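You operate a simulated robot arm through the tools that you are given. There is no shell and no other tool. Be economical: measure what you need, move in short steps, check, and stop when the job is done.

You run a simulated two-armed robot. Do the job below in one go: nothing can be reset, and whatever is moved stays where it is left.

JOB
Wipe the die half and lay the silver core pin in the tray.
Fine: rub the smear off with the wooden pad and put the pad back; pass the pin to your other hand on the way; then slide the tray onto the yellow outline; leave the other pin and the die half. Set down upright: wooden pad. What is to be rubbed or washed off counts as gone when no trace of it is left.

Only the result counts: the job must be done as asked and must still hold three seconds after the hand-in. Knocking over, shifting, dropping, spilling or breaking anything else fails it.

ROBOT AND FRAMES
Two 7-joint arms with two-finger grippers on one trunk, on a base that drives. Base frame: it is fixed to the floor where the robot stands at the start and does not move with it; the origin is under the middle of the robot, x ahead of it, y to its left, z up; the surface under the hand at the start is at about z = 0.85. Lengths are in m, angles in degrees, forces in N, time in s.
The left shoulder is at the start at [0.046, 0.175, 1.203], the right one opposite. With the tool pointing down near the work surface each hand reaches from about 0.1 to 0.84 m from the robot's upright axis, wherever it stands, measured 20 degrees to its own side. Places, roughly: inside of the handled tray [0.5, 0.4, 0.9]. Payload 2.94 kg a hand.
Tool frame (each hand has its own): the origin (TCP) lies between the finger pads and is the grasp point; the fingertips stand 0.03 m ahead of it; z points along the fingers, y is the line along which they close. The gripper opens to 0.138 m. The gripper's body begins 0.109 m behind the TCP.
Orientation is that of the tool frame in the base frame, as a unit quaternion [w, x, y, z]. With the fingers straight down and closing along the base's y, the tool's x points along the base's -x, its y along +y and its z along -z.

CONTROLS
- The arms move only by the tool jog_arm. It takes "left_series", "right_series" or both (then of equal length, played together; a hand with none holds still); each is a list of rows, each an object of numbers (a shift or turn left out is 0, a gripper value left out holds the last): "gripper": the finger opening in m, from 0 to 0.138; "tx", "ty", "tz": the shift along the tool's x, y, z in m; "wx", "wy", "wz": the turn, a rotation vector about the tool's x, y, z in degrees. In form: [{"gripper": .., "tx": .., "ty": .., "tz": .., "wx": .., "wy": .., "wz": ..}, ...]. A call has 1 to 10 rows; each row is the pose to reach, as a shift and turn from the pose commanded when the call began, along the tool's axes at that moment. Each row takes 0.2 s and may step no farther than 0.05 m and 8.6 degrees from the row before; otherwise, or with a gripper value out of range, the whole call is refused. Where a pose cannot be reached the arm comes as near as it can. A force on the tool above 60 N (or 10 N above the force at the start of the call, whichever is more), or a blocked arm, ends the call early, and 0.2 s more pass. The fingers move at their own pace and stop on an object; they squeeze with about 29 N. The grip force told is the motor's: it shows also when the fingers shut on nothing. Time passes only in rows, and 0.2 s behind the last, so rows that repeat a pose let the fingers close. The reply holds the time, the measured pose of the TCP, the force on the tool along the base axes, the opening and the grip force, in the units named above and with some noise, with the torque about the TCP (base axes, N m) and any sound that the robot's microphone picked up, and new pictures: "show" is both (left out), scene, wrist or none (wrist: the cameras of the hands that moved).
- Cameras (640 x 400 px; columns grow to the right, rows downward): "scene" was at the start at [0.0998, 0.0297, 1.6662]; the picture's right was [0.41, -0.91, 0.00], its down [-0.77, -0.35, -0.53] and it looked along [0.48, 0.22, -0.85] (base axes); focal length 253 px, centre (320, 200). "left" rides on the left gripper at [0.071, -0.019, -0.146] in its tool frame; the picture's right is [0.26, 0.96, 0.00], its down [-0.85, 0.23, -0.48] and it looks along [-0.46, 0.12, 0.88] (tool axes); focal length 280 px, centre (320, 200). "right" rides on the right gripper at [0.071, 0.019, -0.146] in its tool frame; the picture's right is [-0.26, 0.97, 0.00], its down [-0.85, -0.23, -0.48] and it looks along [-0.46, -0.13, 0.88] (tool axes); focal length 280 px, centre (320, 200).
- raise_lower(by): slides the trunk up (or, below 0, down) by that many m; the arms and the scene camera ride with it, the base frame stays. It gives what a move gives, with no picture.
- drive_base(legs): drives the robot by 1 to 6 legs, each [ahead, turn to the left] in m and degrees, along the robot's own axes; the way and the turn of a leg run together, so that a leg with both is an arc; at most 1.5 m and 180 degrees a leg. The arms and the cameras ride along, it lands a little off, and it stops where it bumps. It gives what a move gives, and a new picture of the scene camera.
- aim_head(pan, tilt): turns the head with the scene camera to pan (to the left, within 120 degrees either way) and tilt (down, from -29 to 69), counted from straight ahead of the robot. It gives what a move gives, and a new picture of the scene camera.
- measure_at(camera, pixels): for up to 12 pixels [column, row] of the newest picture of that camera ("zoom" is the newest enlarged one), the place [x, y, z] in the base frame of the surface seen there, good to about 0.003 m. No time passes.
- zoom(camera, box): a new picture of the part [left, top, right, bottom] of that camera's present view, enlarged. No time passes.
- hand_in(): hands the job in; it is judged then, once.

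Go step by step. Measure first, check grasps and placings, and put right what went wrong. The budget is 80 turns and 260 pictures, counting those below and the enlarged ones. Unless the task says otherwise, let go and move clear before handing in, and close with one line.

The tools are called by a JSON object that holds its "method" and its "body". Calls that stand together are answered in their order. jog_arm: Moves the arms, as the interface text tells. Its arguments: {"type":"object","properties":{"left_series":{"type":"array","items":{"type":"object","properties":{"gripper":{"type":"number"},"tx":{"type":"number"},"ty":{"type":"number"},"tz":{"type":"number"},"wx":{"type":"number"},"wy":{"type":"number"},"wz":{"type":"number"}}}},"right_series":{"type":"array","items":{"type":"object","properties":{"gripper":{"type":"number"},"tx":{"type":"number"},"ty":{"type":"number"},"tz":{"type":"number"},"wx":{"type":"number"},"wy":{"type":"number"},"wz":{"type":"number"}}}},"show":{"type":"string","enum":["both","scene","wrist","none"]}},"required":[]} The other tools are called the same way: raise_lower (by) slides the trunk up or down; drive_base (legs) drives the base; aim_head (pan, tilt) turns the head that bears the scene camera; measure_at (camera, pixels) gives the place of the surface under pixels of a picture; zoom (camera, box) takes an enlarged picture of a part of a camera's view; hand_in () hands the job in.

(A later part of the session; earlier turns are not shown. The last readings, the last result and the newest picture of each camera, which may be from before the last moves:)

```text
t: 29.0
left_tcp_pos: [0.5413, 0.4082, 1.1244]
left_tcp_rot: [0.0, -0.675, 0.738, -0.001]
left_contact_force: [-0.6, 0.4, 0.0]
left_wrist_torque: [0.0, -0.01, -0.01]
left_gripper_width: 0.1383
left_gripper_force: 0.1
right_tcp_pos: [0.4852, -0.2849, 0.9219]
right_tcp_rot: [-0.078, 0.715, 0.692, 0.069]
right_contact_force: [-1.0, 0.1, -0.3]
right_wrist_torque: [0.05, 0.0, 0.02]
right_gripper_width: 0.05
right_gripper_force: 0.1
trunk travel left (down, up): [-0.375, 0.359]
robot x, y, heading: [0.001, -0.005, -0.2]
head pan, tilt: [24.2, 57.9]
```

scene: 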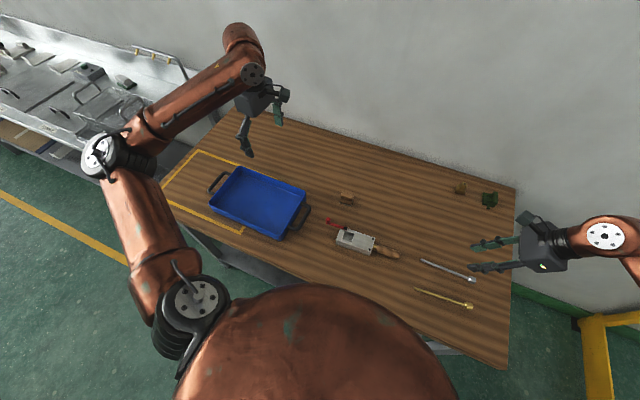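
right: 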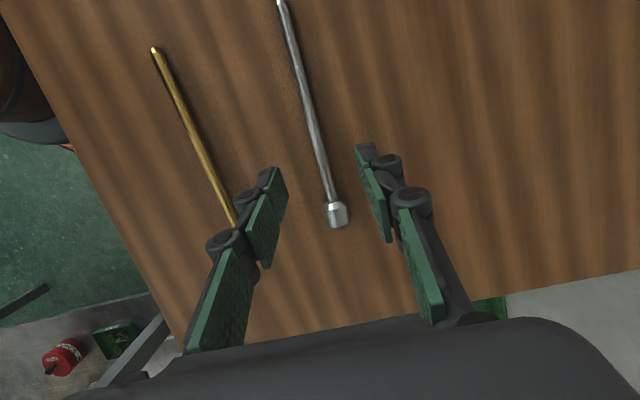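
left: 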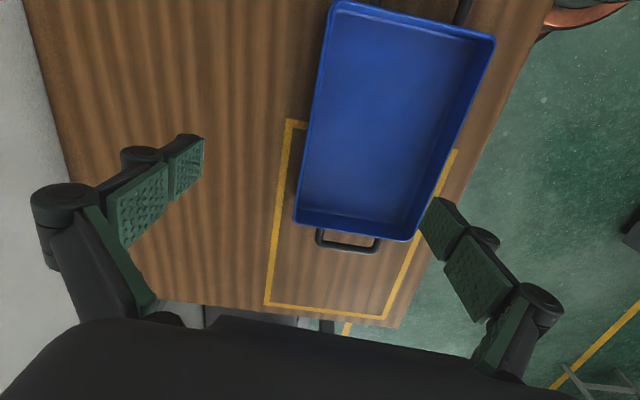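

Alignment is good. I'll lower to z≈0.883 and check before closing.

{"method": "jog_arm", "body": {"right_series": [{"tx": -0.004, "tz": 0.019}, {"tx": -0.0069, "tz": 0.0323}, {"tx": -0.0081, "tz": 0.0381}, {"tx": -0.0081, "tz": 0.0381}], "show": "wrist"}}

```text
t: 30.0
left_tcp_pos: [0.5411, 0.408, 1.1246]
left_tcp_rot: [0.0, -0.676, 0.737, 0.0]
left_contact_force: [-0.2, 0.8, -0.5]
left_wrist_torque: [-0.01, 0.0, 0.01]
left_gripper_width: 0.1381
left_gripper_force: 0.1
right_tcp_pos: [0.4835, -0.2855, 0.8826]
right_tcp_rot: [-0.078, 0.715, 0.691, 0.068]
right_contact_force: [1.0, -0.1, 1.0]
right_wrist_torque: [0.0, 0.01, 0.0]
right_gripper_width: 0.0499
right_gripper_force: 0.1
trunk travel left (down, up): [-0.375, 0.359]
robot x, y, heading: [0.0026, -0.0038, -0.1]
head pan, tilt: [24.2, 57.9]
```

right: 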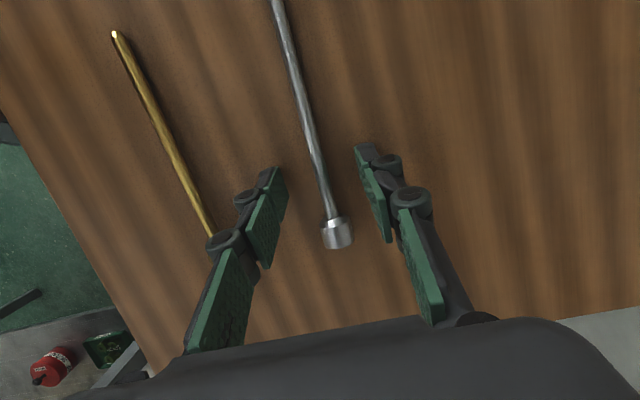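

No contact; the shaft lies between the fingers. Closing.

{"method": "jog_arm", "body": {"right_series": [{"gripper": 0.03}, {"gripper": 0.0}, {"gripper": 0.0}, {"gripper": 0.0}, {"gripper": 0.0}], "show": "wrist"}}

```text
t: 31.2
left_tcp_pos: [0.5412, 0.4085, 1.1252]
left_tcp_rot: [0.0, -0.676, 0.737, 0.0]
left_contact_force: [0.1, 0.1, -0.4]
left_wrist_torque: [0.02, 0.0, -0.01]
left_gripper_width: 0.1379
left_gripper_force: 0.0
right_tcp_pos: [0.484, -0.2858, 0.883]
right_tcp_rot: [-0.079, 0.714, 0.692, 0.069]
right_contact_force: [-0.3, 0.7, 0.4]
right_wrist_torque: [-0.02, 0.01, 0.0]
right_gripper_width: 0.0079
right_gripper_force: 29.2
trunk travel left (down, up): [-0.375, 0.359]
robot x, y, heading: [0.0026, 0.0017, -0.2]
head pan, tilt: [24.2, 57.9]
```

right: 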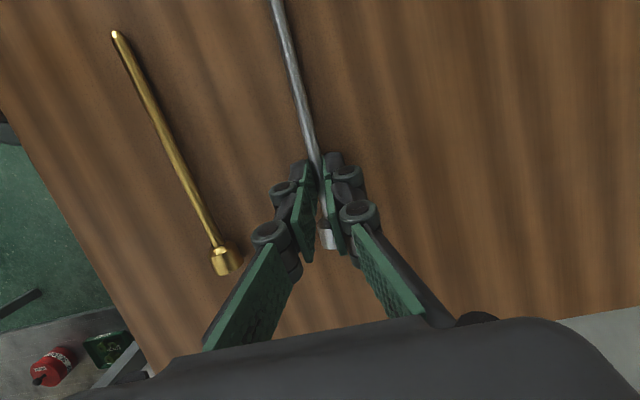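

The pin is gripped at 8 mm. I'll lift it 0.18 m and tilt the left hand 30°.

{"method": "jog_arm", "body": {"right_series": [{"tx": 0.0042, "tz": -0.0196}, {"tx": 0.0135, "tz": -0.0636}, {"tx": 0.0229, "tz": -0.1076}, {"tx": 0.0322, "tz": -0.1516}, {"tx": 0.0374, "tz": -0.176}], "left_series": [{"wy": 7.5, "wz": -0.8, "gripper": 0.06}, {"wy": 15, "wz": -1.7}, {"wy": 22.5, "wz": -2.5}, {"wy": 30, "wz": -3.4}, {"wy": 30, "wz": -3.4}]}}

```text
t: 32.4
left_tcp_pos: [0.5413, 0.4077, 1.1244]
left_tcp_rot: [-0.191, -0.674, 0.692, -0.175]
left_contact_force: [0.3, -0.2, 0.0]
left_wrist_torque: [0.04, 0.03, 0.04]
left_gripper_width: 0.0601
left_gripper_force: 0.1
right_tcp_pos: [0.4851, -0.2864, 1.0646]
right_tcp_rot: [-0.078, 0.715, 0.691, 0.069]
right_contact_force: [0.1, -0.7, -0.3]
right_wrist_torque: [-0.03, 0.0, -0.01]
right_gripper_width: 0.008
right_gripper_force: 28.8
trunk travel left (down, up): [-0.375, 0.359]
robot x, y, heading: [0.0003, -0.0015, -0.2]
head pan, tilt: [24.2, 57.9]
```

scene: 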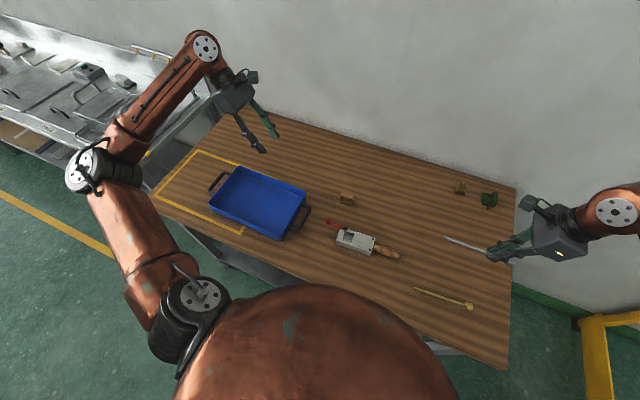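
right: 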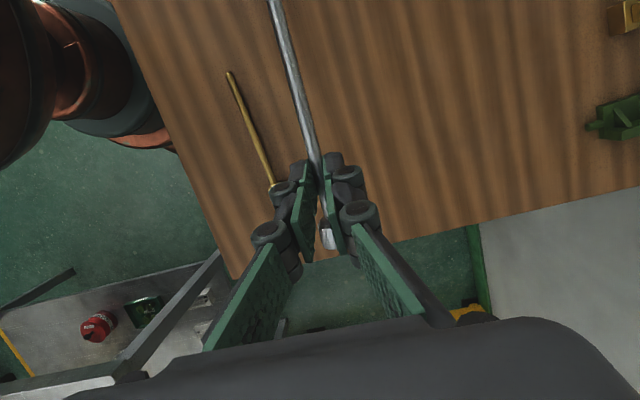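
left: 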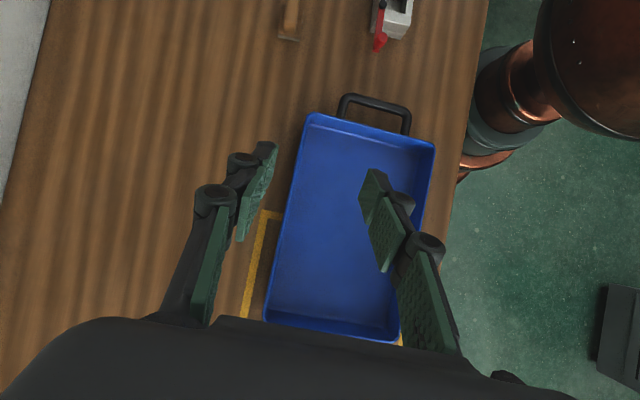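

The pin is held firmly. I'll bring it to y≈0 at z 1.10 and the left hand to a hover above the shaft near the tip.

{"method": "jog_arm", "body": {"right_series": [{"tx": 0.0382, "ty": -0.0012, "tz": 0.003}, {"tx": 0.0764, "ty": -0.0024, "tz": 0.006}, {"tx": 0.1146, "ty": -0.0036, "tz": 0.009}, {"tx": 0.1529, "ty": -0.0048, "tz": 0.012}, {"tx": 0.1911, "ty": -0.006, "tz": 0.015}, {"tx": 0.2293, "ty": -0.0072, "tz": 0.018}, {"tx": 0.2675, "ty": -0.0084, "tz": 0.0211}, {"tx": 0.2675, "ty": -0.0084, "tz": 0.0211}], "left_series": [{"tx": 0.0382, "ty": 0.0069, "tz": 0.0154}, {"tx": 0.0764, "ty": 0.0137, "tz": 0.0309}, {"tx": 0.1146, "ty": 0.0206, "tz": 0.0463}, {"tx": 0.1529, "ty": 0.0274, "tz": 0.0617}, {"tx": 0.1911, "ty": 0.0343, "tz": 0.0771}, {"tx": 0.2293, "ty": 0.0411, "tz": 0.0926}, {"tx": 0.2675, "ty": 0.048, "tz": 0.108}, {"tx": 0.2675, "ty": 0.048, "tz": 0.108}]}}

```text
t: 34.2
left_tcp_pos: [0.4869, 0.1253, 1.1652]
left_tcp_rot: [-0.191, -0.674, 0.692, -0.175]
left_contact_force: [-1.8, 0.0, -0.7]
left_wrist_torque: [-0.01, 0.0, 0.02]
left_gripper_width: 0.06
left_gripper_force: 0.1
right_tcp_pos: [0.4859, -0.0169, 1.0982]
right_tcp_rot: [-0.078, 0.715, 0.691, 0.068]
right_contact_force: [-0.7, -0.6, -1.4]
right_wrist_torque: [0.0, -0.01, -0.02]
right_gripper_width: 0.0081
right_gripper_force: 28.5
trunk travel left (down, up): [-0.375, 0.359]
robot x, y, heading: [0.0003, 0.0, 0.1]
head pan, tilt: [24.2, 57.9]
```

scene: 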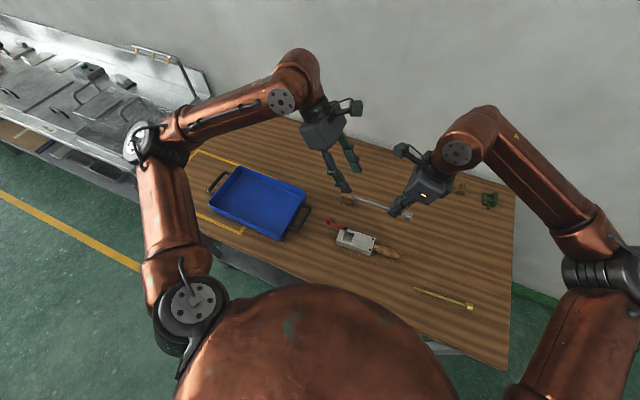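
right: 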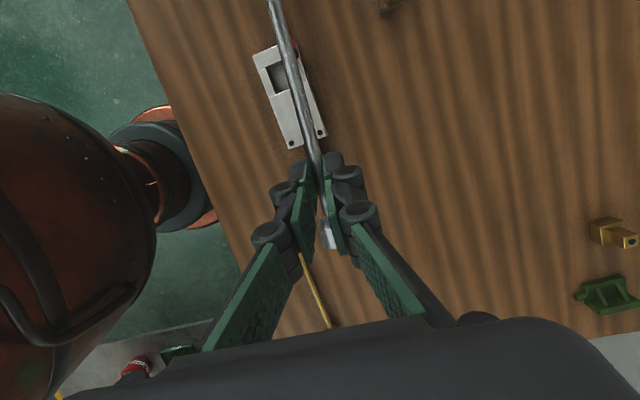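
left: 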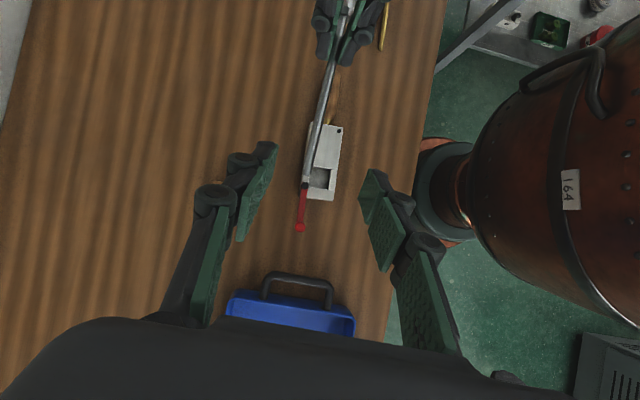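

The pin runs from (335,65) to its tip near (304,185) in the left picture. I'll measure the shaft.

{"method": "zoom", "body": {"camera": "left", "box": [270, 40, 390, 220]}}

{"method": "measure_at", "body": {"camera": "left", "pixels": [[332, 70], [326, 95], [321, 115], [316, 135], [311, 155], [307, 170], [305, 183]]}}

```text
2.22 times, centred on (330, 130) of left
```

zoom: 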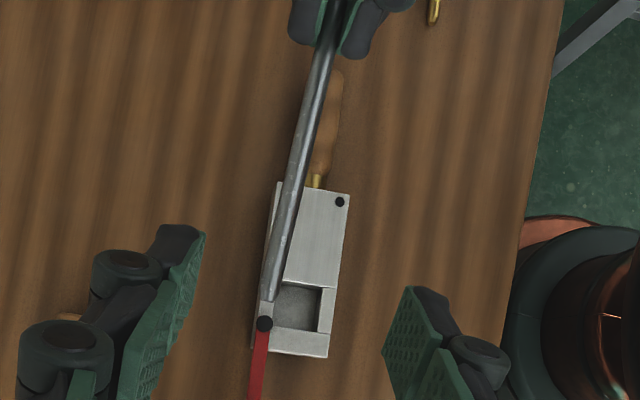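

```text
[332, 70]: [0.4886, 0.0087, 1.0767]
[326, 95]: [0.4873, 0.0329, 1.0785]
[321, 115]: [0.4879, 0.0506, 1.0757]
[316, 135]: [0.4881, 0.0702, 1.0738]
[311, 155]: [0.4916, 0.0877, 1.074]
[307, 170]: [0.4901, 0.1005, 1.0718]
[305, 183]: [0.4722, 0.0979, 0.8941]
```

The shaft is at x≈0.489 with its centre at z≈1.0705 at y 0.075. I'll tilt the left hand 8° more for camera clearance and go halfway first.

{"method": "jog_arm", "body": {"left_series": [{"wy": 8, "ty": -0.0045}, {"wy": 8, "tx": -0.002, "ty": -0.0045, "tz": 0.03}, {"wy": 8, "tx": -0.004, "ty": -0.0045, "tz": 0.055}]}}

```text
t: 35.0
left_tcp_pos: [0.488, 0.1041, 1.1156]
left_tcp_rot: [-0.238, -0.66, 0.677, -0.222]
left_contact_force: [-0.8, 0.6, 0.7]
left_wrist_torque: [0.0, 0.03, -0.04]
left_gripper_width: 0.0601
left_gripper_force: 0.2
right_tcp_pos: [0.4862, -0.0174, 1.0979]
right_tcp_rot: [-0.078, 0.715, 0.691, 0.07]
right_contact_force: [0.0, 0.5, -1.4]
right_wrist_torque: [-0.03, 0.02, 0.05]
right_gripper_width: 0.008
right_gripper_force: 29.1
trunk travel left (down, up): [-0.375, 0.359]
robot x, y, heading: [-0.0017, -0.0009, 0.2]
head pan, tilt: [24.2, 57.9]
```

scene: 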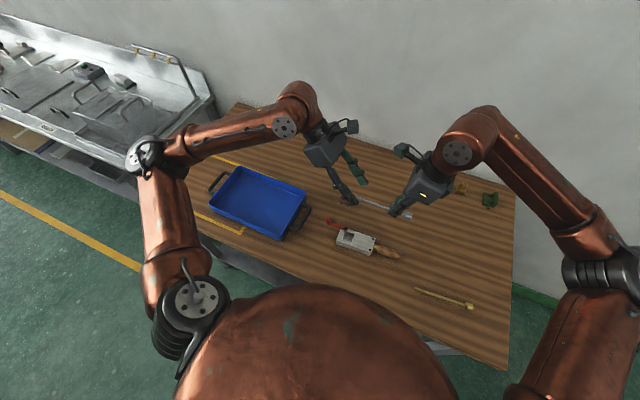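
left: 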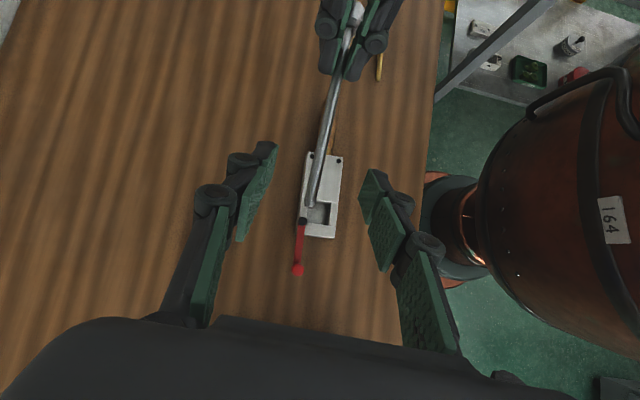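

Clearance is good. I'll finish the approach and close the left fingers on the shaft.

{"method": "jog_arm", "body": {"left_series": [{"tx": -0.002, "ty": -0.002, "tz": 0.018}, {"tx": -0.005, "ty": -0.002, "tz": 0.0364}, {"tx": -0.005, "ty": -0.002, "tz": 0.0364}]}}

```text
t: 35.8
left_tcp_pos: [0.4898, 0.0834, 1.0831]
left_tcp_rot: [-0.238, -0.66, 0.677, -0.222]
left_contact_force: [0.6, 0.4, 0.4]
left_wrist_torque: [0.01, 0.04, 0.0]
left_gripper_width: 0.0597
left_gripper_force: 0.0
right_tcp_pos: [0.4859, -0.0182, 1.0979]
right_tcp_rot: [-0.078, 0.716, 0.691, 0.068]
right_contact_force: [-0.4, 0.4, -1.4]
right_wrist_torque: [-0.02, 0.05, 0.01]
right_gripper_width: 0.0079
right_gripper_force: 28.9
trunk travel left (down, up): [-0.375, 0.359]
robot x, y, heading: [-0.0013, -0.0017, -0.2]
head pan, tilt: [24.2, 57.9]
```

scene: 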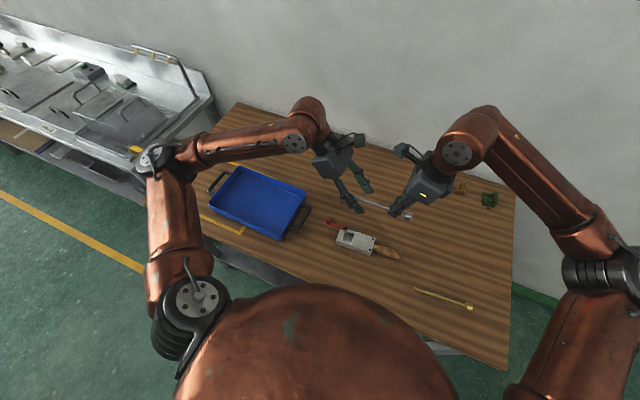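
left: 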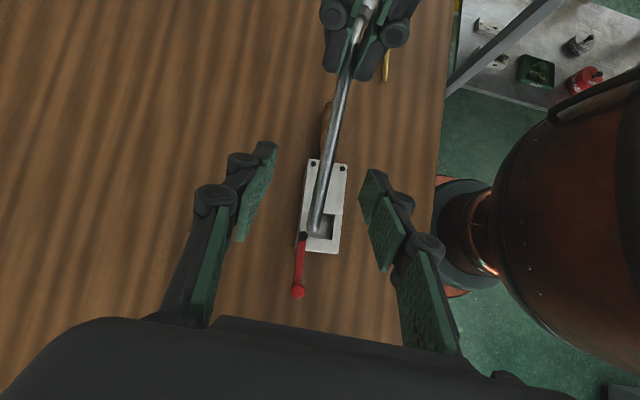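

The shaft is between the left fingers. Closing.

{"method": "jog_arm", "body": {"left_series": [{"gripper": 0.03}, {"gripper": 0.0}, {"gripper": 0.0}, {"gripper": 0.0}, {"gripper": 0.0}, {"gripper": 0.0}], "show": "wrist"}}

```text
t: 37.2
left_tcp_pos: [0.4901, 0.0834, 1.0845]
left_tcp_rot: [-0.239, -0.66, 0.677, -0.221]
left_contact_force: [-6.3, -1.8, -0.3]
left_wrist_torque: [0.02, 0.04, -0.21]
left_gripper_width: 0.008
left_gripper_force: 29.0
right_tcp_pos: [0.4872, -0.0169, 1.098]
right_tcp_rot: [-0.08, 0.715, 0.691, 0.069]
right_contact_force: [5.9, 2.4, 0.2]
right_wrist_torque: [0.06, -0.13, -0.31]
right_gripper_width: 0.008
right_gripper_force: 29.1
trunk travel left (down, up): [-0.375, 0.359]
robot x, y, heading: [-0.0001, -0.0048, -0.0]
head pan, tilt: [24.2, 57.9]
```

left: 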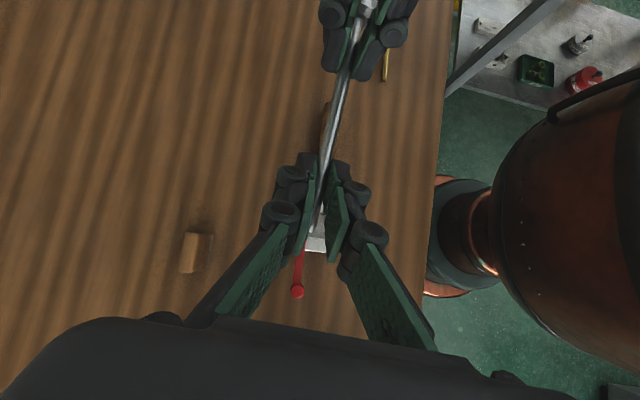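

Both hands hold the shaft (8 mm each). I'll open the right fingers and back away along the tool axis.

{"method": "jog_arm", "body": {"right_series": [{"gripper": 0.02}, {"gripper": 0.05}, {"gripper": 0.05}, {"tz": -0.03}, {"tz": -0.07}, {"tx": -0.03, "tz": -0.1}, {"tx": -0.08, "tz": -0.1}, {"tx": -0.13, "tz": -0.1}]}}

```text
t: 39.0
left_tcp_pos: [0.4901, 0.0816, 1.0842]
left_tcp_rot: [-0.238, -0.66, 0.677, -0.22]
left_contact_force: [1.0, -0.3, -0.1]
left_wrist_torque: [0.15, -0.02, 0.03]
left_gripper_width: 0.008
left_gripper_force: 28.8
right_tcp_pos: [0.4836, -0.1662, 1.1691]
right_tcp_rot: [-0.079, 0.715, 0.691, 0.069]
right_contact_force: [-0.6, 0.3, -0.3]
right_wrist_torque: [0.04, -0.02, 0.0]
right_gripper_width: 0.0502
right_gripper_force: 0.1
trunk travel left (down, up): [-0.375, 0.359]
robot x, y, heading: [0.0019, 0.0005, -0.1]
head pan, tilt: [24.2, 57.9]
```

scene: 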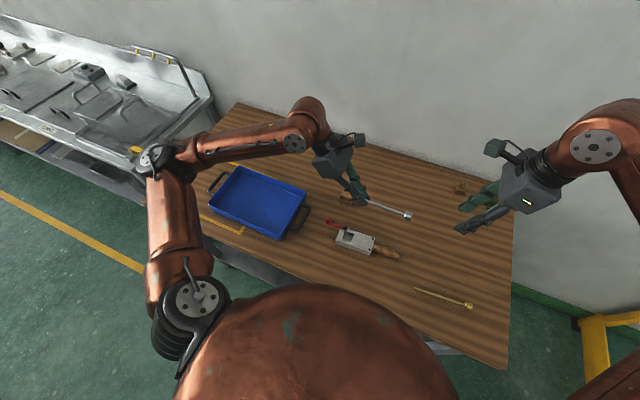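
right: 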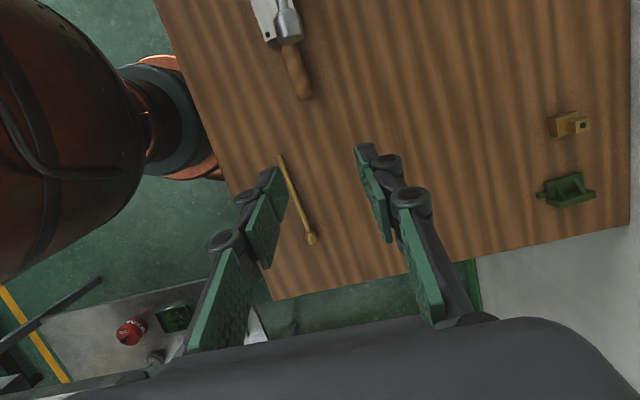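

The left hand alone now holds the pin (head toward -y). I'll carry it over the tray, aiming for TCP (0.46, 0.497, 1.02).

{"method": "jog_arm", "body": {"left_series": [{"tx": -0.0404, "ty": 0.0047, "tz": -0.0229, "wy": -0.7}, {"tx": -0.0808, "ty": 0.0093, "tz": -0.0458, "wy": -1.3}, {"tx": -0.1211, "ty": 0.014, "tz": -0.0687, "wy": -2}, {"tx": -0.1615, "ty": 0.0187, "tz": -0.0916, "wy": -2.7}, {"tx": -0.2019, "ty": 0.0233, "tz": -0.1146, "wy": -3.3}, {"tx": -0.2423, "ty": 0.028, "tz": -0.1375, "wy": -4}, {"tx": -0.2826, "ty": 0.0327, "tz": -0.1604, "wy": -4.7}, {"tx": -0.323, "ty": 0.0373, "tz": -0.1833, "wy": -5.3}, {"tx": -0.3634, "ty": 0.042, "tz": -0.2062, "wy": -6}, {"tx": -0.3634, "ty": 0.042, "tz": -0.2062, "wy": -6}]}}

```text
t: 41.2
left_tcp_pos: [0.4609, 0.4956, 1.0227]
left_tcp_rot: [-0.203, -0.671, 0.688, -0.187]
left_contact_force: [0.3, -0.7, -0.4]
left_wrist_torque: [0.13, 0.0, -0.01]
left_gripper_width: 0.0078
left_gripper_force: 28.8
right_tcp_pos: [0.485, -0.1641, 1.1689]
right_tcp_rot: [-0.08, 0.714, 0.692, 0.069]
right_contact_force: [0.6, 0.3, 0.6]
right_wrist_torque: [0.0, -0.02, -0.01]
right_gripper_width: 0.0499
right_gripper_force: 0.1
trunk travel left (down, up): [-0.375, 0.359]
robot x, y, heading: [-0.0012, 0.0023, -0.0]
head pan, tilt: [24.2, 57.9]
```

scene: 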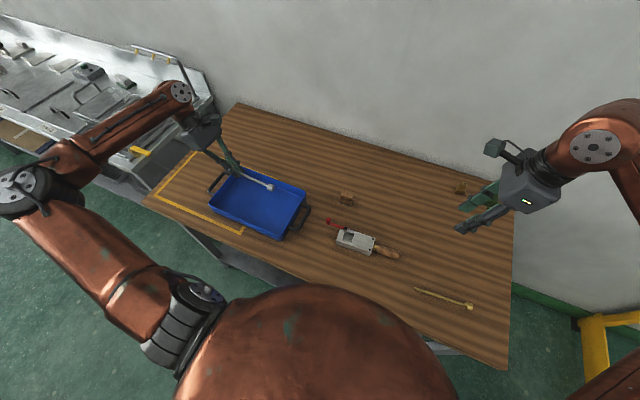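
left: 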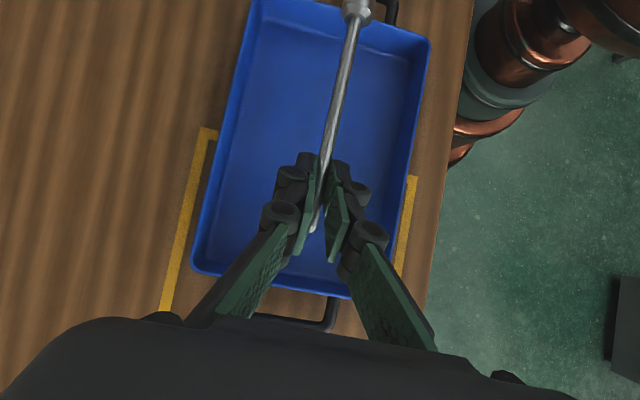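

The pin is over the tray interior. Lowering to z≈0.905.

{"method": "jog_arm", "body": {"left_series": [{"tx": -0.021, "tz": 0.0336}, {"tx": -0.042, "tz": 0.067}, {"tx": -0.0624, "tz": 0.0998}, {"tx": -0.0624, "tz": 0.0998}]}}

{"method": "measure_at", "body": {"camera": "left", "pixels": [[290, 60], [270, 120], [355, 10], [340, 80], [380, 100], [400, 60]]}}

```text
t: 42.2
left_tcp_pos: [0.4569, 0.495, 0.9058]
left_tcp_rot: [-0.202, -0.671, 0.689, -0.187]
left_contact_force: [0.1, -0.6, 0.1]
left_wrist_torque: [0.13, -0.01, 0.01]
left_gripper_width: 0.0078
left_gripper_force: 29.3
right_tcp_pos: [0.4836, -0.1644, 1.1688]
right_tcp_rot: [-0.079, 0.715, 0.691, 0.069]
right_contact_force: [-0.6, -0.1, 0.0]
right_wrist_torque: [0.0, -0.04, -0.01]
right_gripper_width: 0.0498
right_gripper_force: 0.0
trunk travel left (down, up): [-0.375, 0.359]
robot x, y, heading: [-0.0005, -0.0025, -0.1]
head pan, tilt: [24.2, 57.9]
```

scene: 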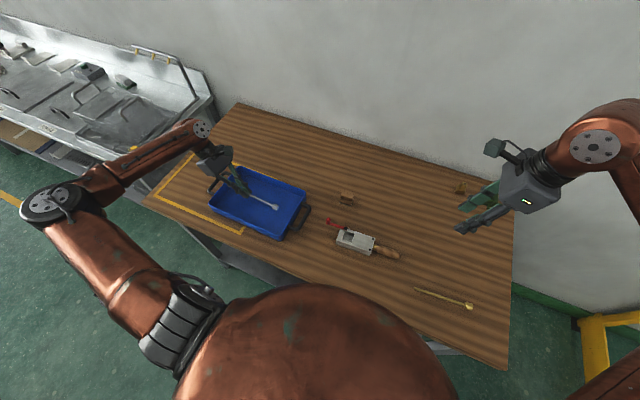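
left: 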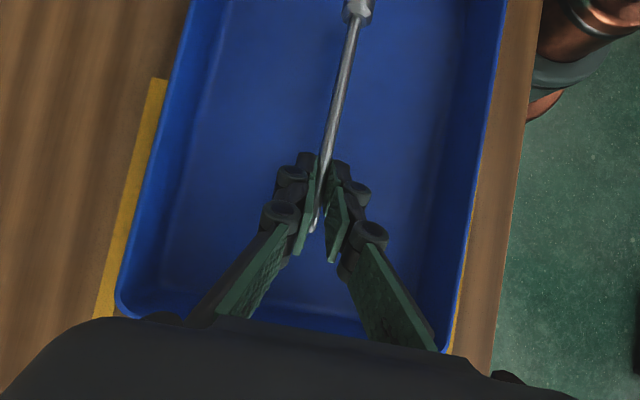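

```text
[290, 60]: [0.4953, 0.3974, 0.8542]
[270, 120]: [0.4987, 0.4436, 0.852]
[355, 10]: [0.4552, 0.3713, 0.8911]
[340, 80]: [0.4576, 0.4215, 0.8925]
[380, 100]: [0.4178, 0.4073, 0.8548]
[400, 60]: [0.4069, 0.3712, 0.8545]
```

The floor is at 0.854 and the head bottom is now about 0.871. I'll lower 16 mm slowly.

{"method": "jog_arm", "body": {"left_series": [{"tx": -0.0043, "tz": 0.0068}, {"tx": -0.0074, "tz": 0.0119}, {"tx": -0.0085, "tz": 0.0136}, {"tx": -0.0093, "tz": 0.0149}], "show": "wrist"}}

```text
t: 43.2
left_tcp_pos: [0.4565, 0.4956, 0.8876]
left_tcp_rot: [-0.203, -0.671, 0.688, -0.186]
left_contact_force: [0.0, -0.2, -0.7]
left_wrist_torque: [0.09, -0.02, -0.01]
left_gripper_width: 0.0081
left_gripper_force: 29.0
right_tcp_pos: [0.4838, -0.1641, 1.1688]
right_tcp_rot: [-0.078, 0.715, 0.691, 0.069]
right_contact_force: [-0.7, 0.0, 0.6]
right_wrist_torque: [-0.01, 0.04, 0.0]
right_gripper_width: 0.0499
right_gripper_force: 0.1
trunk travel left (down, up): [-0.375, 0.359]
robot x, y, heading: [0.0014, -0.001, 0.1]
head pan, tilt: [24.2, 57.9]
```

left: 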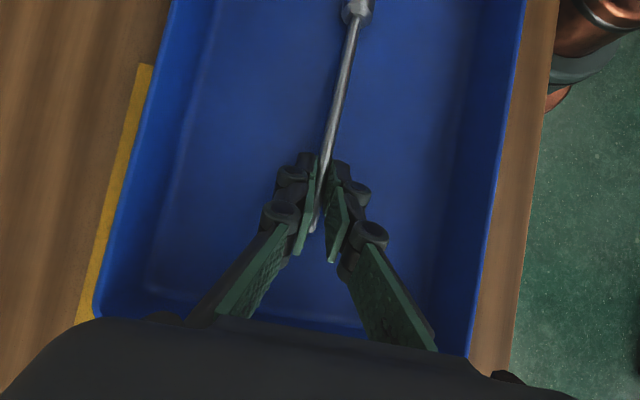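

The head is nearly on the floor of the tray. Release and rise.

{"method": "jog_arm", "body": {"left_series": [{"gripper": 0.012}, {"gripper": 0.02}, {"gripper": 0.04}, {"gripper": 0.04}, {"tx": 0.0106, "tz": -0.017}, {"tx": 0.0318, "tz": -0.0509}, {"tx": 0.053, "tz": -0.0848}, {"tx": 0.0742, "tz": -0.1187}]}}

```text
t: 45.0
left_tcp_pos: [0.4582, 0.4955, 1.0292]
left_tcp_rot: [-0.203, -0.671, 0.688, -0.187]
left_contact_force: [-0.5, 0.7, 0.2]
left_wrist_torque: [0.0, 0.0, -0.01]
left_gripper_width: 0.0399
left_gripper_force: 0.1
right_tcp_pos: [0.4846, -0.1637, 1.1685]
right_tcp_rot: [-0.079, 0.715, 0.691, 0.069]
right_contact_force: [0.0, 0.0, 0.4]
right_wrist_torque: [0.01, 0.03, -0.01]
right_gripper_width: 0.0501
right_gripper_force: 0.1
trunk travel left (down, up): [-0.375, 0.359]
robot x, y, heading: [0.0009, 0.0047, -0.2]
head pan, tilt: [24.2, 57.9]
```

scene: 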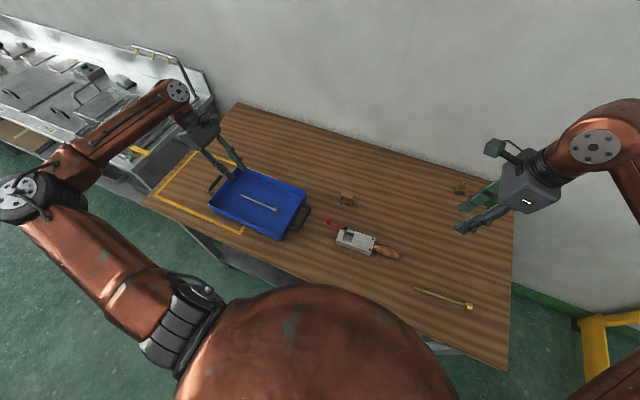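
left: 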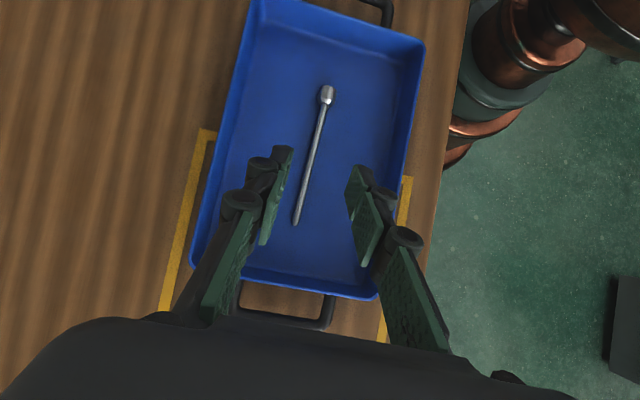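

The pin lies in the tray. Next I'll measure the tray and outline edges more exactly for the slide.

{"method": "zoom", "body": {"camera": "scene", "box": [140, 130, 320, 250]}}

{"method": "measure_at", "body": {"camera": "left", "pixels": [[203, 130], [411, 178], [250, 4], [424, 42], [193, 263], [376, 298], [270, 284], [300, 289], [285, 322], [165, 305], [383, 335], [380, 5]]}}

```text
3.33 times, centred on (230, 190) of scene
```

zoom: 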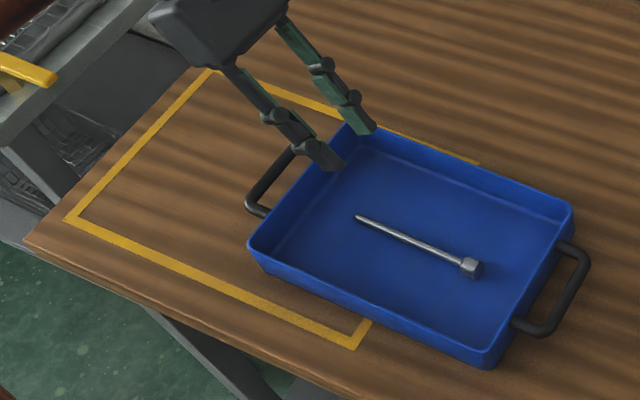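

```text
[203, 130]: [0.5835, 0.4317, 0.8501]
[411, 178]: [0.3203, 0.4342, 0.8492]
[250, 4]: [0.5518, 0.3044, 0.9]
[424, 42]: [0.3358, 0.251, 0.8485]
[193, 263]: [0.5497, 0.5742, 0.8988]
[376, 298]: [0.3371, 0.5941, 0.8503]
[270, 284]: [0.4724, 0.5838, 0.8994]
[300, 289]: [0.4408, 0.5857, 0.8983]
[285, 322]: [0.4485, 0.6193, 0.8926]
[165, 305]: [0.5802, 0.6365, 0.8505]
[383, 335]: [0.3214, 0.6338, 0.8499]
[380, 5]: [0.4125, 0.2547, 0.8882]
```

I'll measure the visible outline corners and tray rims in the enlarged scene picture.

{"method": "measure_at", "body": {"camera": "zoom", "pixels": [[66, 220], [82, 216], [355, 349], [352, 334], [252, 243], [490, 366], [571, 206], [150, 133], [250, 192], [268, 172], [590, 258], [545, 334]]}}

```text
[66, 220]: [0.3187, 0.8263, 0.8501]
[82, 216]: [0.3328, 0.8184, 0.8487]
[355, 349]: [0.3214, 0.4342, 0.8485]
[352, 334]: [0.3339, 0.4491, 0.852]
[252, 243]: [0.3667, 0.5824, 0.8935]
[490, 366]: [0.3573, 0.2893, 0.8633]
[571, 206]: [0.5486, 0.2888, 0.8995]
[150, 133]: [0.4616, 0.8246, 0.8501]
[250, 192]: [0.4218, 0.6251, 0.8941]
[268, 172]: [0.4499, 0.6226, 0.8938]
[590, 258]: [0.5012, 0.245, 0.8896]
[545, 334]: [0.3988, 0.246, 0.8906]
```

The outline centre is (0.451, 0.630) and the tray centre about (0.457, 0.436), so the slide is about +0.194 in y and -0.006 in x. I'll bring the left hand vertical with yaw 0 above the tray's -y handle at (0.452, 0.25).

{"method": "jog_arm", "body": {"left_series": [{"tx": 0.0365, "ty": -0.0007, "tz": 0.0187, "wy": -5.3}, {"tx": 0.073, "ty": -0.0013, "tz": 0.0373, "wy": -10.7}, {"tx": 0.1095, "ty": -0.002, "tz": 0.056, "wy": -16}, {"tx": 0.146, "ty": -0.0027, "tz": 0.0747, "wy": -21.3}, {"tx": 0.1825, "ty": -0.0033, "tz": 0.0933, "wy": -26.7}, {"tx": 0.219, "ty": -0.004, "tz": 0.112, "wy": -32}], "right_series": [{"tx": -0.03}, {"tx": -0.06}, {"tx": -0.09}, {"tx": -0.12}, {"tx": -0.12}, {"tx": -0.12}], "show": "none"}}

{"method": "jog_arm", "body": {"left_series": [{"wz": 8.5}, {"wz": 17}, {"wz": 25.5}, {"wz": 34}, {"wz": 42.5}, {"wz": 51}, {"wz": 59.5}, {"wz": 68}, {"wz": 76.5}, {"wz": 85}]}}

```text
t: 46.4
left_tcp_pos: [0.4558, 0.2454, 1.0491]
left_tcp_rot: [-0.003, -0.696, 0.718, 0.006]
left_contact_force: [0.8, 0.5, 0.0]
left_wrist_torque: [0.08, 0.02, -0.02]
left_gripper_width: 0.0399
left_gripper_force: 0.1
right_tcp_pos: [0.4799, -0.2876, 1.1422]
right_tcp_rot: [-0.08, 0.714, 0.692, 0.069]
right_contact_force: [0.7, -0.8, -0.3]
right_wrist_torque: [0.06, -0.01, -0.01]
right_gripper_width: 0.0499
right_gripper_force: 0.1
trunk travel left (down, up): [-0.375, 0.359]
robot x, y, heading: [-0.004, 0.0015, 0.2]
head pan, tilt: [24.2, 57.9]
```

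```text
t: 48.6
left_tcp_pos: [0.4554, 0.2501, 1.0495]
left_tcp_rot: [-0.008, -0.027, 1.0, 0.001]
left_contact_force: [-0.5, -0.2, 0.6]
left_wrist_torque: [-0.01, -0.02, 0.01]
left_gripper_width: 0.0399
left_gripper_force: 0.1
right_tcp_pos: [0.4783, -0.2845, 1.1436]
right_tcp_rot: [-0.079, 0.714, 0.692, 0.069]
right_contact_force: [0.0, 0.8, -0.2]
right_wrist_torque: [0.01, -0.01, -0.01]
right_gripper_width: 0.0498
right_gripper_force: 0.0
trunk travel left (down, up): [-0.375, 0.359]
robot x, y, heading: [-0.0023, -0.0005, 0.3]
head pan, tilt: [24.2, 57.9]
```

scene: 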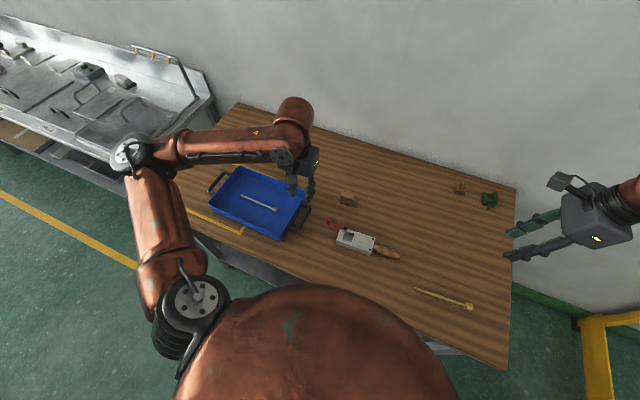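
left: 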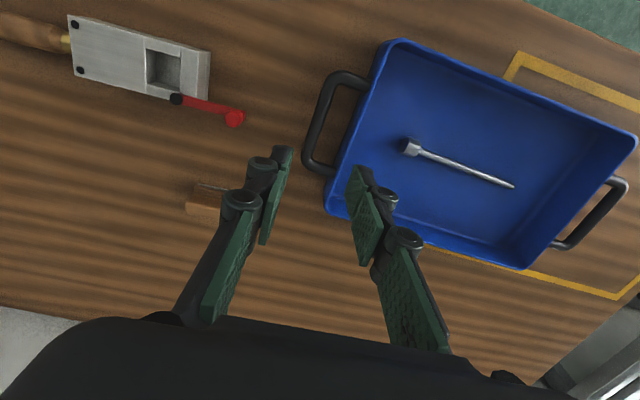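

The handle bar runs from (335,90) to (310,155) in the left picture. Measuring it.

{"method": "measure_at", "body": {"camera": "left", "pixels": [[329, 90], [324, 105], [319, 120], [314, 135], [309, 152], [352, 80], [325, 168], [375, 90], [360, 120], [345, 150]]}}

{"method": "zoom", "body": {"camera": "left", "box": [280, 50, 420, 200]}}

```text
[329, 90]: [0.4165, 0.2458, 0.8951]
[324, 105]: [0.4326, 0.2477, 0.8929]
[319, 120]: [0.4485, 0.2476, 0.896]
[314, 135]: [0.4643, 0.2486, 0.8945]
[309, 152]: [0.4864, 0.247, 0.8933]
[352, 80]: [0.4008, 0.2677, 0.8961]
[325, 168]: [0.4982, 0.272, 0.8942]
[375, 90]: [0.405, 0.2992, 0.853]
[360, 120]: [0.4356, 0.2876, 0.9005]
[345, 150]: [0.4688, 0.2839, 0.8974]
```

```text
2.67 times, centred on (350, 125) of left
```

zoom: 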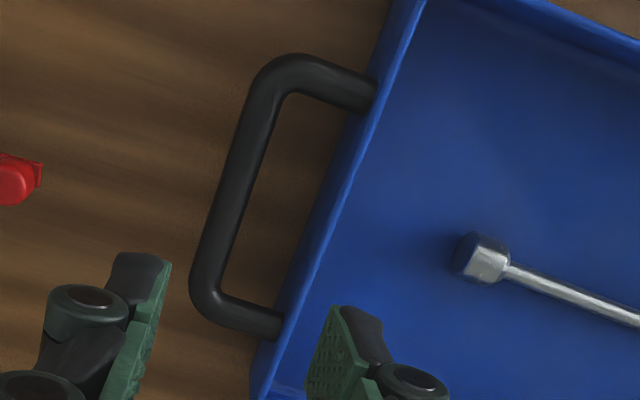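

The bar centre is about (0.450, 0.2485, 0.889). I'll fix the small tilt and come down to hover.

{"method": "jog_arm", "body": {"left_series": [{"tx": 0.0054, "ty": -0.0016, "wy": -0.9, "wz": 3.1, "gripper": 0.034}, {"tx": 0.0054, "ty": -0.0016, "tz": 0.045, "wy": -0.9, "wz": 3.1}, {"tx": 0.0054, "ty": -0.0016, "tz": 0.09, "wy": -0.9, "wz": 3.1}, {"tx": 0.0054, "ty": -0.0016, "tz": 0.11, "wy": -0.9, "wz": 3.1}], "show": "wrist"}}

```text
t: 49.6
left_tcp_pos: [0.4488, 0.2508, 0.9375]
left_tcp_rot: [0.0, -0.001, 1.0, 0.001]
left_contact_force: [-0.6, 0.1, 0.1]
left_wrist_torque: [0.02, 0.0, 0.04]
left_gripper_width: 0.0343
left_gripper_force: 0.0
right_tcp_pos: [0.4793, -0.2846, 1.1433]
right_tcp_rot: [-0.079, 0.715, 0.692, 0.069]
right_contact_force: [0.0, -0.2, -0.2]
right_wrist_torque: [0.01, -0.01, -0.01]
right_gripper_width: 0.0499
right_gripper_force: 0.0
trunk travel left (down, up): [-0.375, 0.359]
robot x, y, heading: [-0.004, -0.001, 0.1]
head pan, tilt: [24.2, 57.9]
```

left: 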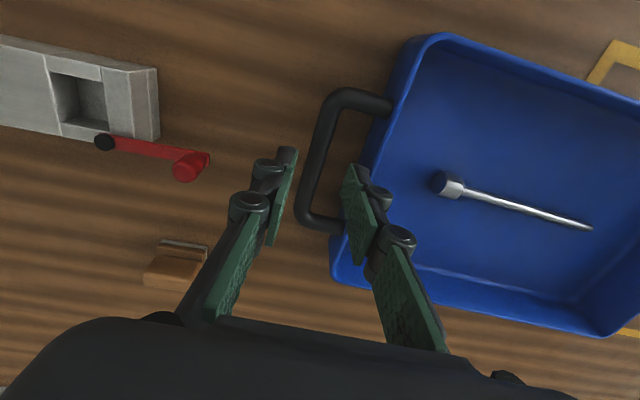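

Well aligned. I'll descend to z≈0.888 around the bar.

{"method": "jog_arm", "body": {"left_series": [{"ty": -0.002, "tz": 0.015}, {"ty": -0.002, "tz": 0.03}, {"ty": -0.002, "tz": 0.049}, {"ty": -0.002, "tz": 0.049}], "show": "wrist"}}

```text
t: 50.6
left_tcp_pos: [0.4476, 0.2483, 0.8889]
left_tcp_rot: [0.0, -0.001, 1.0, 0.001]
left_contact_force: [-0.5, -0.3, -0.3]
left_wrist_torque: [0.03, 0.03, -0.02]
left_gripper_width: 0.034
left_gripper_force: 0.1
right_tcp_pos: [0.4788, -0.2852, 1.1424]
right_tcp_rot: [-0.079, 0.715, 0.691, 0.069]
right_contact_force: [0.0, -0.2, 0.0]
right_wrist_torque: [0.02, -0.03, 0.01]
right_gripper_width: 0.0501
right_gripper_force: 0.1
trunk travel left (down, up): [-0.375, 0.359]
robot x, y, heading: [-0.0004, -0.0007, -0.3]
head pan, tilt: [24.2, 57.9]
```

left: 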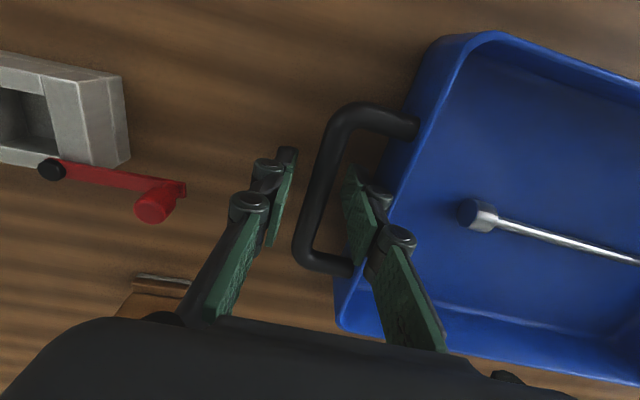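

The bar is between the fingers with no contact. Closing.

{"method": "jog_arm", "body": {"left_series": [{"gripper": 0.02}, {"gripper": 0.0}, {"gripper": 0.0}, {"gripper": 0.0}], "show": "wrist"}}

```text
t: 51.6
left_tcp_pos: [0.4488, 0.247, 0.8902]
left_tcp_rot: [0.0, 0.0, 1.0, 0.001]
left_contact_force: [-0.8, -0.4, 0.2]
left_wrist_torque: [-0.03, -0.02, -0.14]
left_gripper_width: 0.012
left_gripper_force: 29.0
right_tcp_pos: [0.4789, -0.285, 1.1431]
right_tcp_rot: [-0.078, 0.715, 0.692, 0.07]
right_contact_force: [-0.7, 0.8, -0.2]
right_wrist_torque: [0.02, -0.02, -0.02]
right_gripper_width: 0.0501
right_gripper_force: 0.0
trunk travel left (down, up): [-0.375, 0.359]
robot x, y, heading: [0.0015, -0.0026, 0.1]
head pan, tilt: [24.2, 57.9]
```

left: 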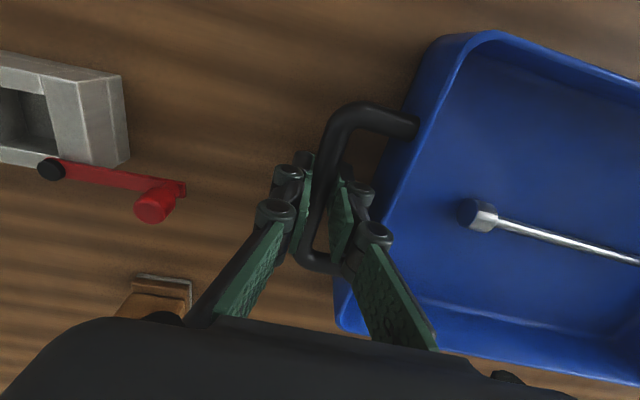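

The handle is gripped. I'll slide the tray +y slowly, first 0.10 m.

{"method": "jog_arm", "body": {"left_series": [{"ty": 0.004}, {"ty": 0.012}, {"ty": 0.022}, {"ty": 0.034}, {"ty": 0.046}, {"ty": 0.058}, {"ty": 0.07}, {"ty": 0.082}, {"ty": 0.092}, {"ty": 0.1}]}}

```text
t: 53.8
left_tcp_pos: [0.4481, 0.3463, 0.8885]
left_tcp_rot: [0.001, -0.002, 1.0, 0.0]
left_contact_force: [-0.5, -0.9, -0.3]
left_wrist_torque: [0.02, -0.06, 0.01]
left_gripper_width: 0.012
left_gripper_force: 29.1
right_tcp_pos: [0.4797, -0.2844, 1.1442]
right_tcp_rot: [-0.078, 0.715, 0.692, 0.069]
right_contact_force: [-0.6, -0.4, -0.4]
right_wrist_torque: [0.01, 0.02, 0.0]
right_gripper_width: 0.0501
right_gripper_force: 0.0
trunk travel left (down, up): [-0.375, 0.359]
robot x, y, heading: [-0.0015, 0.0027, -0.0]
head pan, tilt: [24.2, 57.9]
```

scene: 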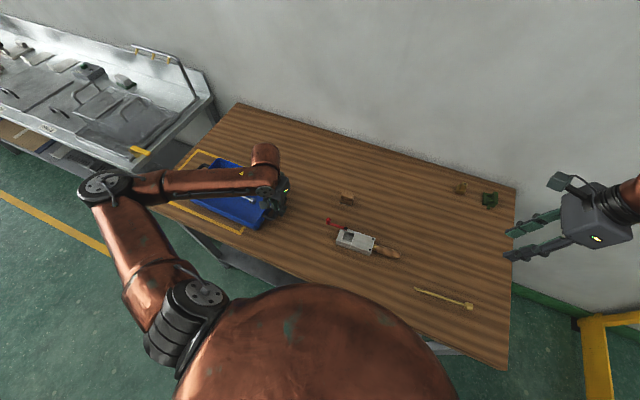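
left: 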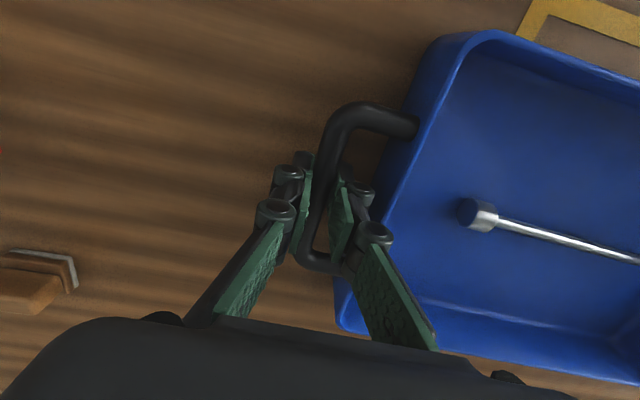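

The tray follows cleanly. I'll continue about 0.09 m with a small -x shift.

{"method": "jog_arm", "body": {"left_series": [{"ty": 0.004, "tx": 0.0003}, {"ty": 0.012, "tx": 0.0008}, {"ty": 0.022, "tx": 0.0015}, {"ty": 0.034, "tx": 0.002}, {"ty": 0.046, "tx": 0.003}, {"ty": 0.058, "tx": 0.004}, {"ty": 0.07, "tx": 0.005}, {"ty": 0.08, "tx": 0.0055}, {"ty": 0.087, "tx": 0.006}, {"ty": 0.09, "tx": 0.006}]}}

{"method": "zoom", "body": {"camera": "scene", "box": [130, 130, 310, 250]}}

```text
t: 56.0
left_tcp_pos: [0.4422, 0.4368, 0.8898]
left_tcp_rot: [0.0, -0.001, 1.0, 0.001]
left_contact_force: [0.4, -1.5, 0.4]
left_wrist_torque: [0.05, -0.04, -0.03]
left_gripper_width: 0.012
left_gripper_force: 28.9
right_tcp_pos: [0.4788, -0.2838, 1.1443]
right_tcp_rot: [-0.079, 0.715, 0.691, 0.069]
right_contact_force: [-0.1, -0.1, -0.4]
right_wrist_torque: [0.0, 0.04, 0.02]
right_gripper_width: 0.0498
right_gripper_force: 0.0
trunk travel left (down, up): [-0.375, 0.359]
robot x, y, heading: [0.0004, 0.0022, -0.0]
head pan, tilt: [24.2, 57.9]
```

scene: 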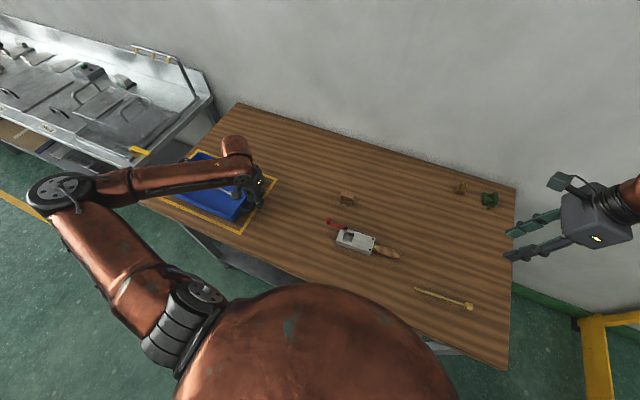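
left: 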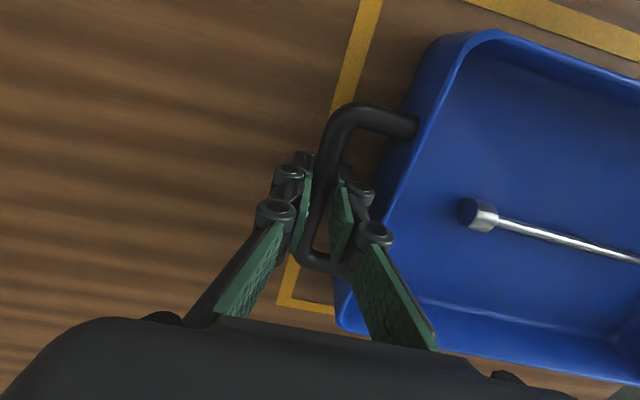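

```text
3.33 times, centred on (220, 190) of scene
```

zoom: 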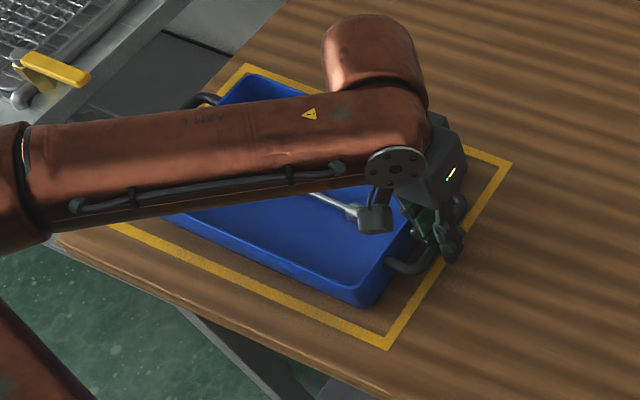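

I'll check the tray edges against the outline.

{"method": "measure_at", "body": {"camera": "left", "pixels": [[480, 36], [600, 75], [480, 3], [612, 40], [352, 60], [284, 302], [367, 110], [340, 328]]}}

{"method": "measure_at", "body": {"camera": "zoom", "pixels": [[355, 303], [260, 260], [180, 222], [280, 298], [387, 347], [200, 100], [245, 78], [510, 163]]}}

```text
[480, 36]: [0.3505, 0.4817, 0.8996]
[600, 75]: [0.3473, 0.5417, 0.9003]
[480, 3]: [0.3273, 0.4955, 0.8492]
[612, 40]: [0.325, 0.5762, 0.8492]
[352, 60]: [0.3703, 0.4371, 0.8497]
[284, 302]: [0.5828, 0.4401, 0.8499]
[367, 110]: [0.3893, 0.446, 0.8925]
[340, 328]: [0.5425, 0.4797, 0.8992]
```

```text
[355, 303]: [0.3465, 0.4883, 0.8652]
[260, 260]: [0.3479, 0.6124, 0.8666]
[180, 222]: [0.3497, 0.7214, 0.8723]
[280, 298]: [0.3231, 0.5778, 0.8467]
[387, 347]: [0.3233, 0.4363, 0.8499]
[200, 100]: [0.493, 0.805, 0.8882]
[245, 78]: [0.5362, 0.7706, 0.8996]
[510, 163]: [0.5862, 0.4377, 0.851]
```

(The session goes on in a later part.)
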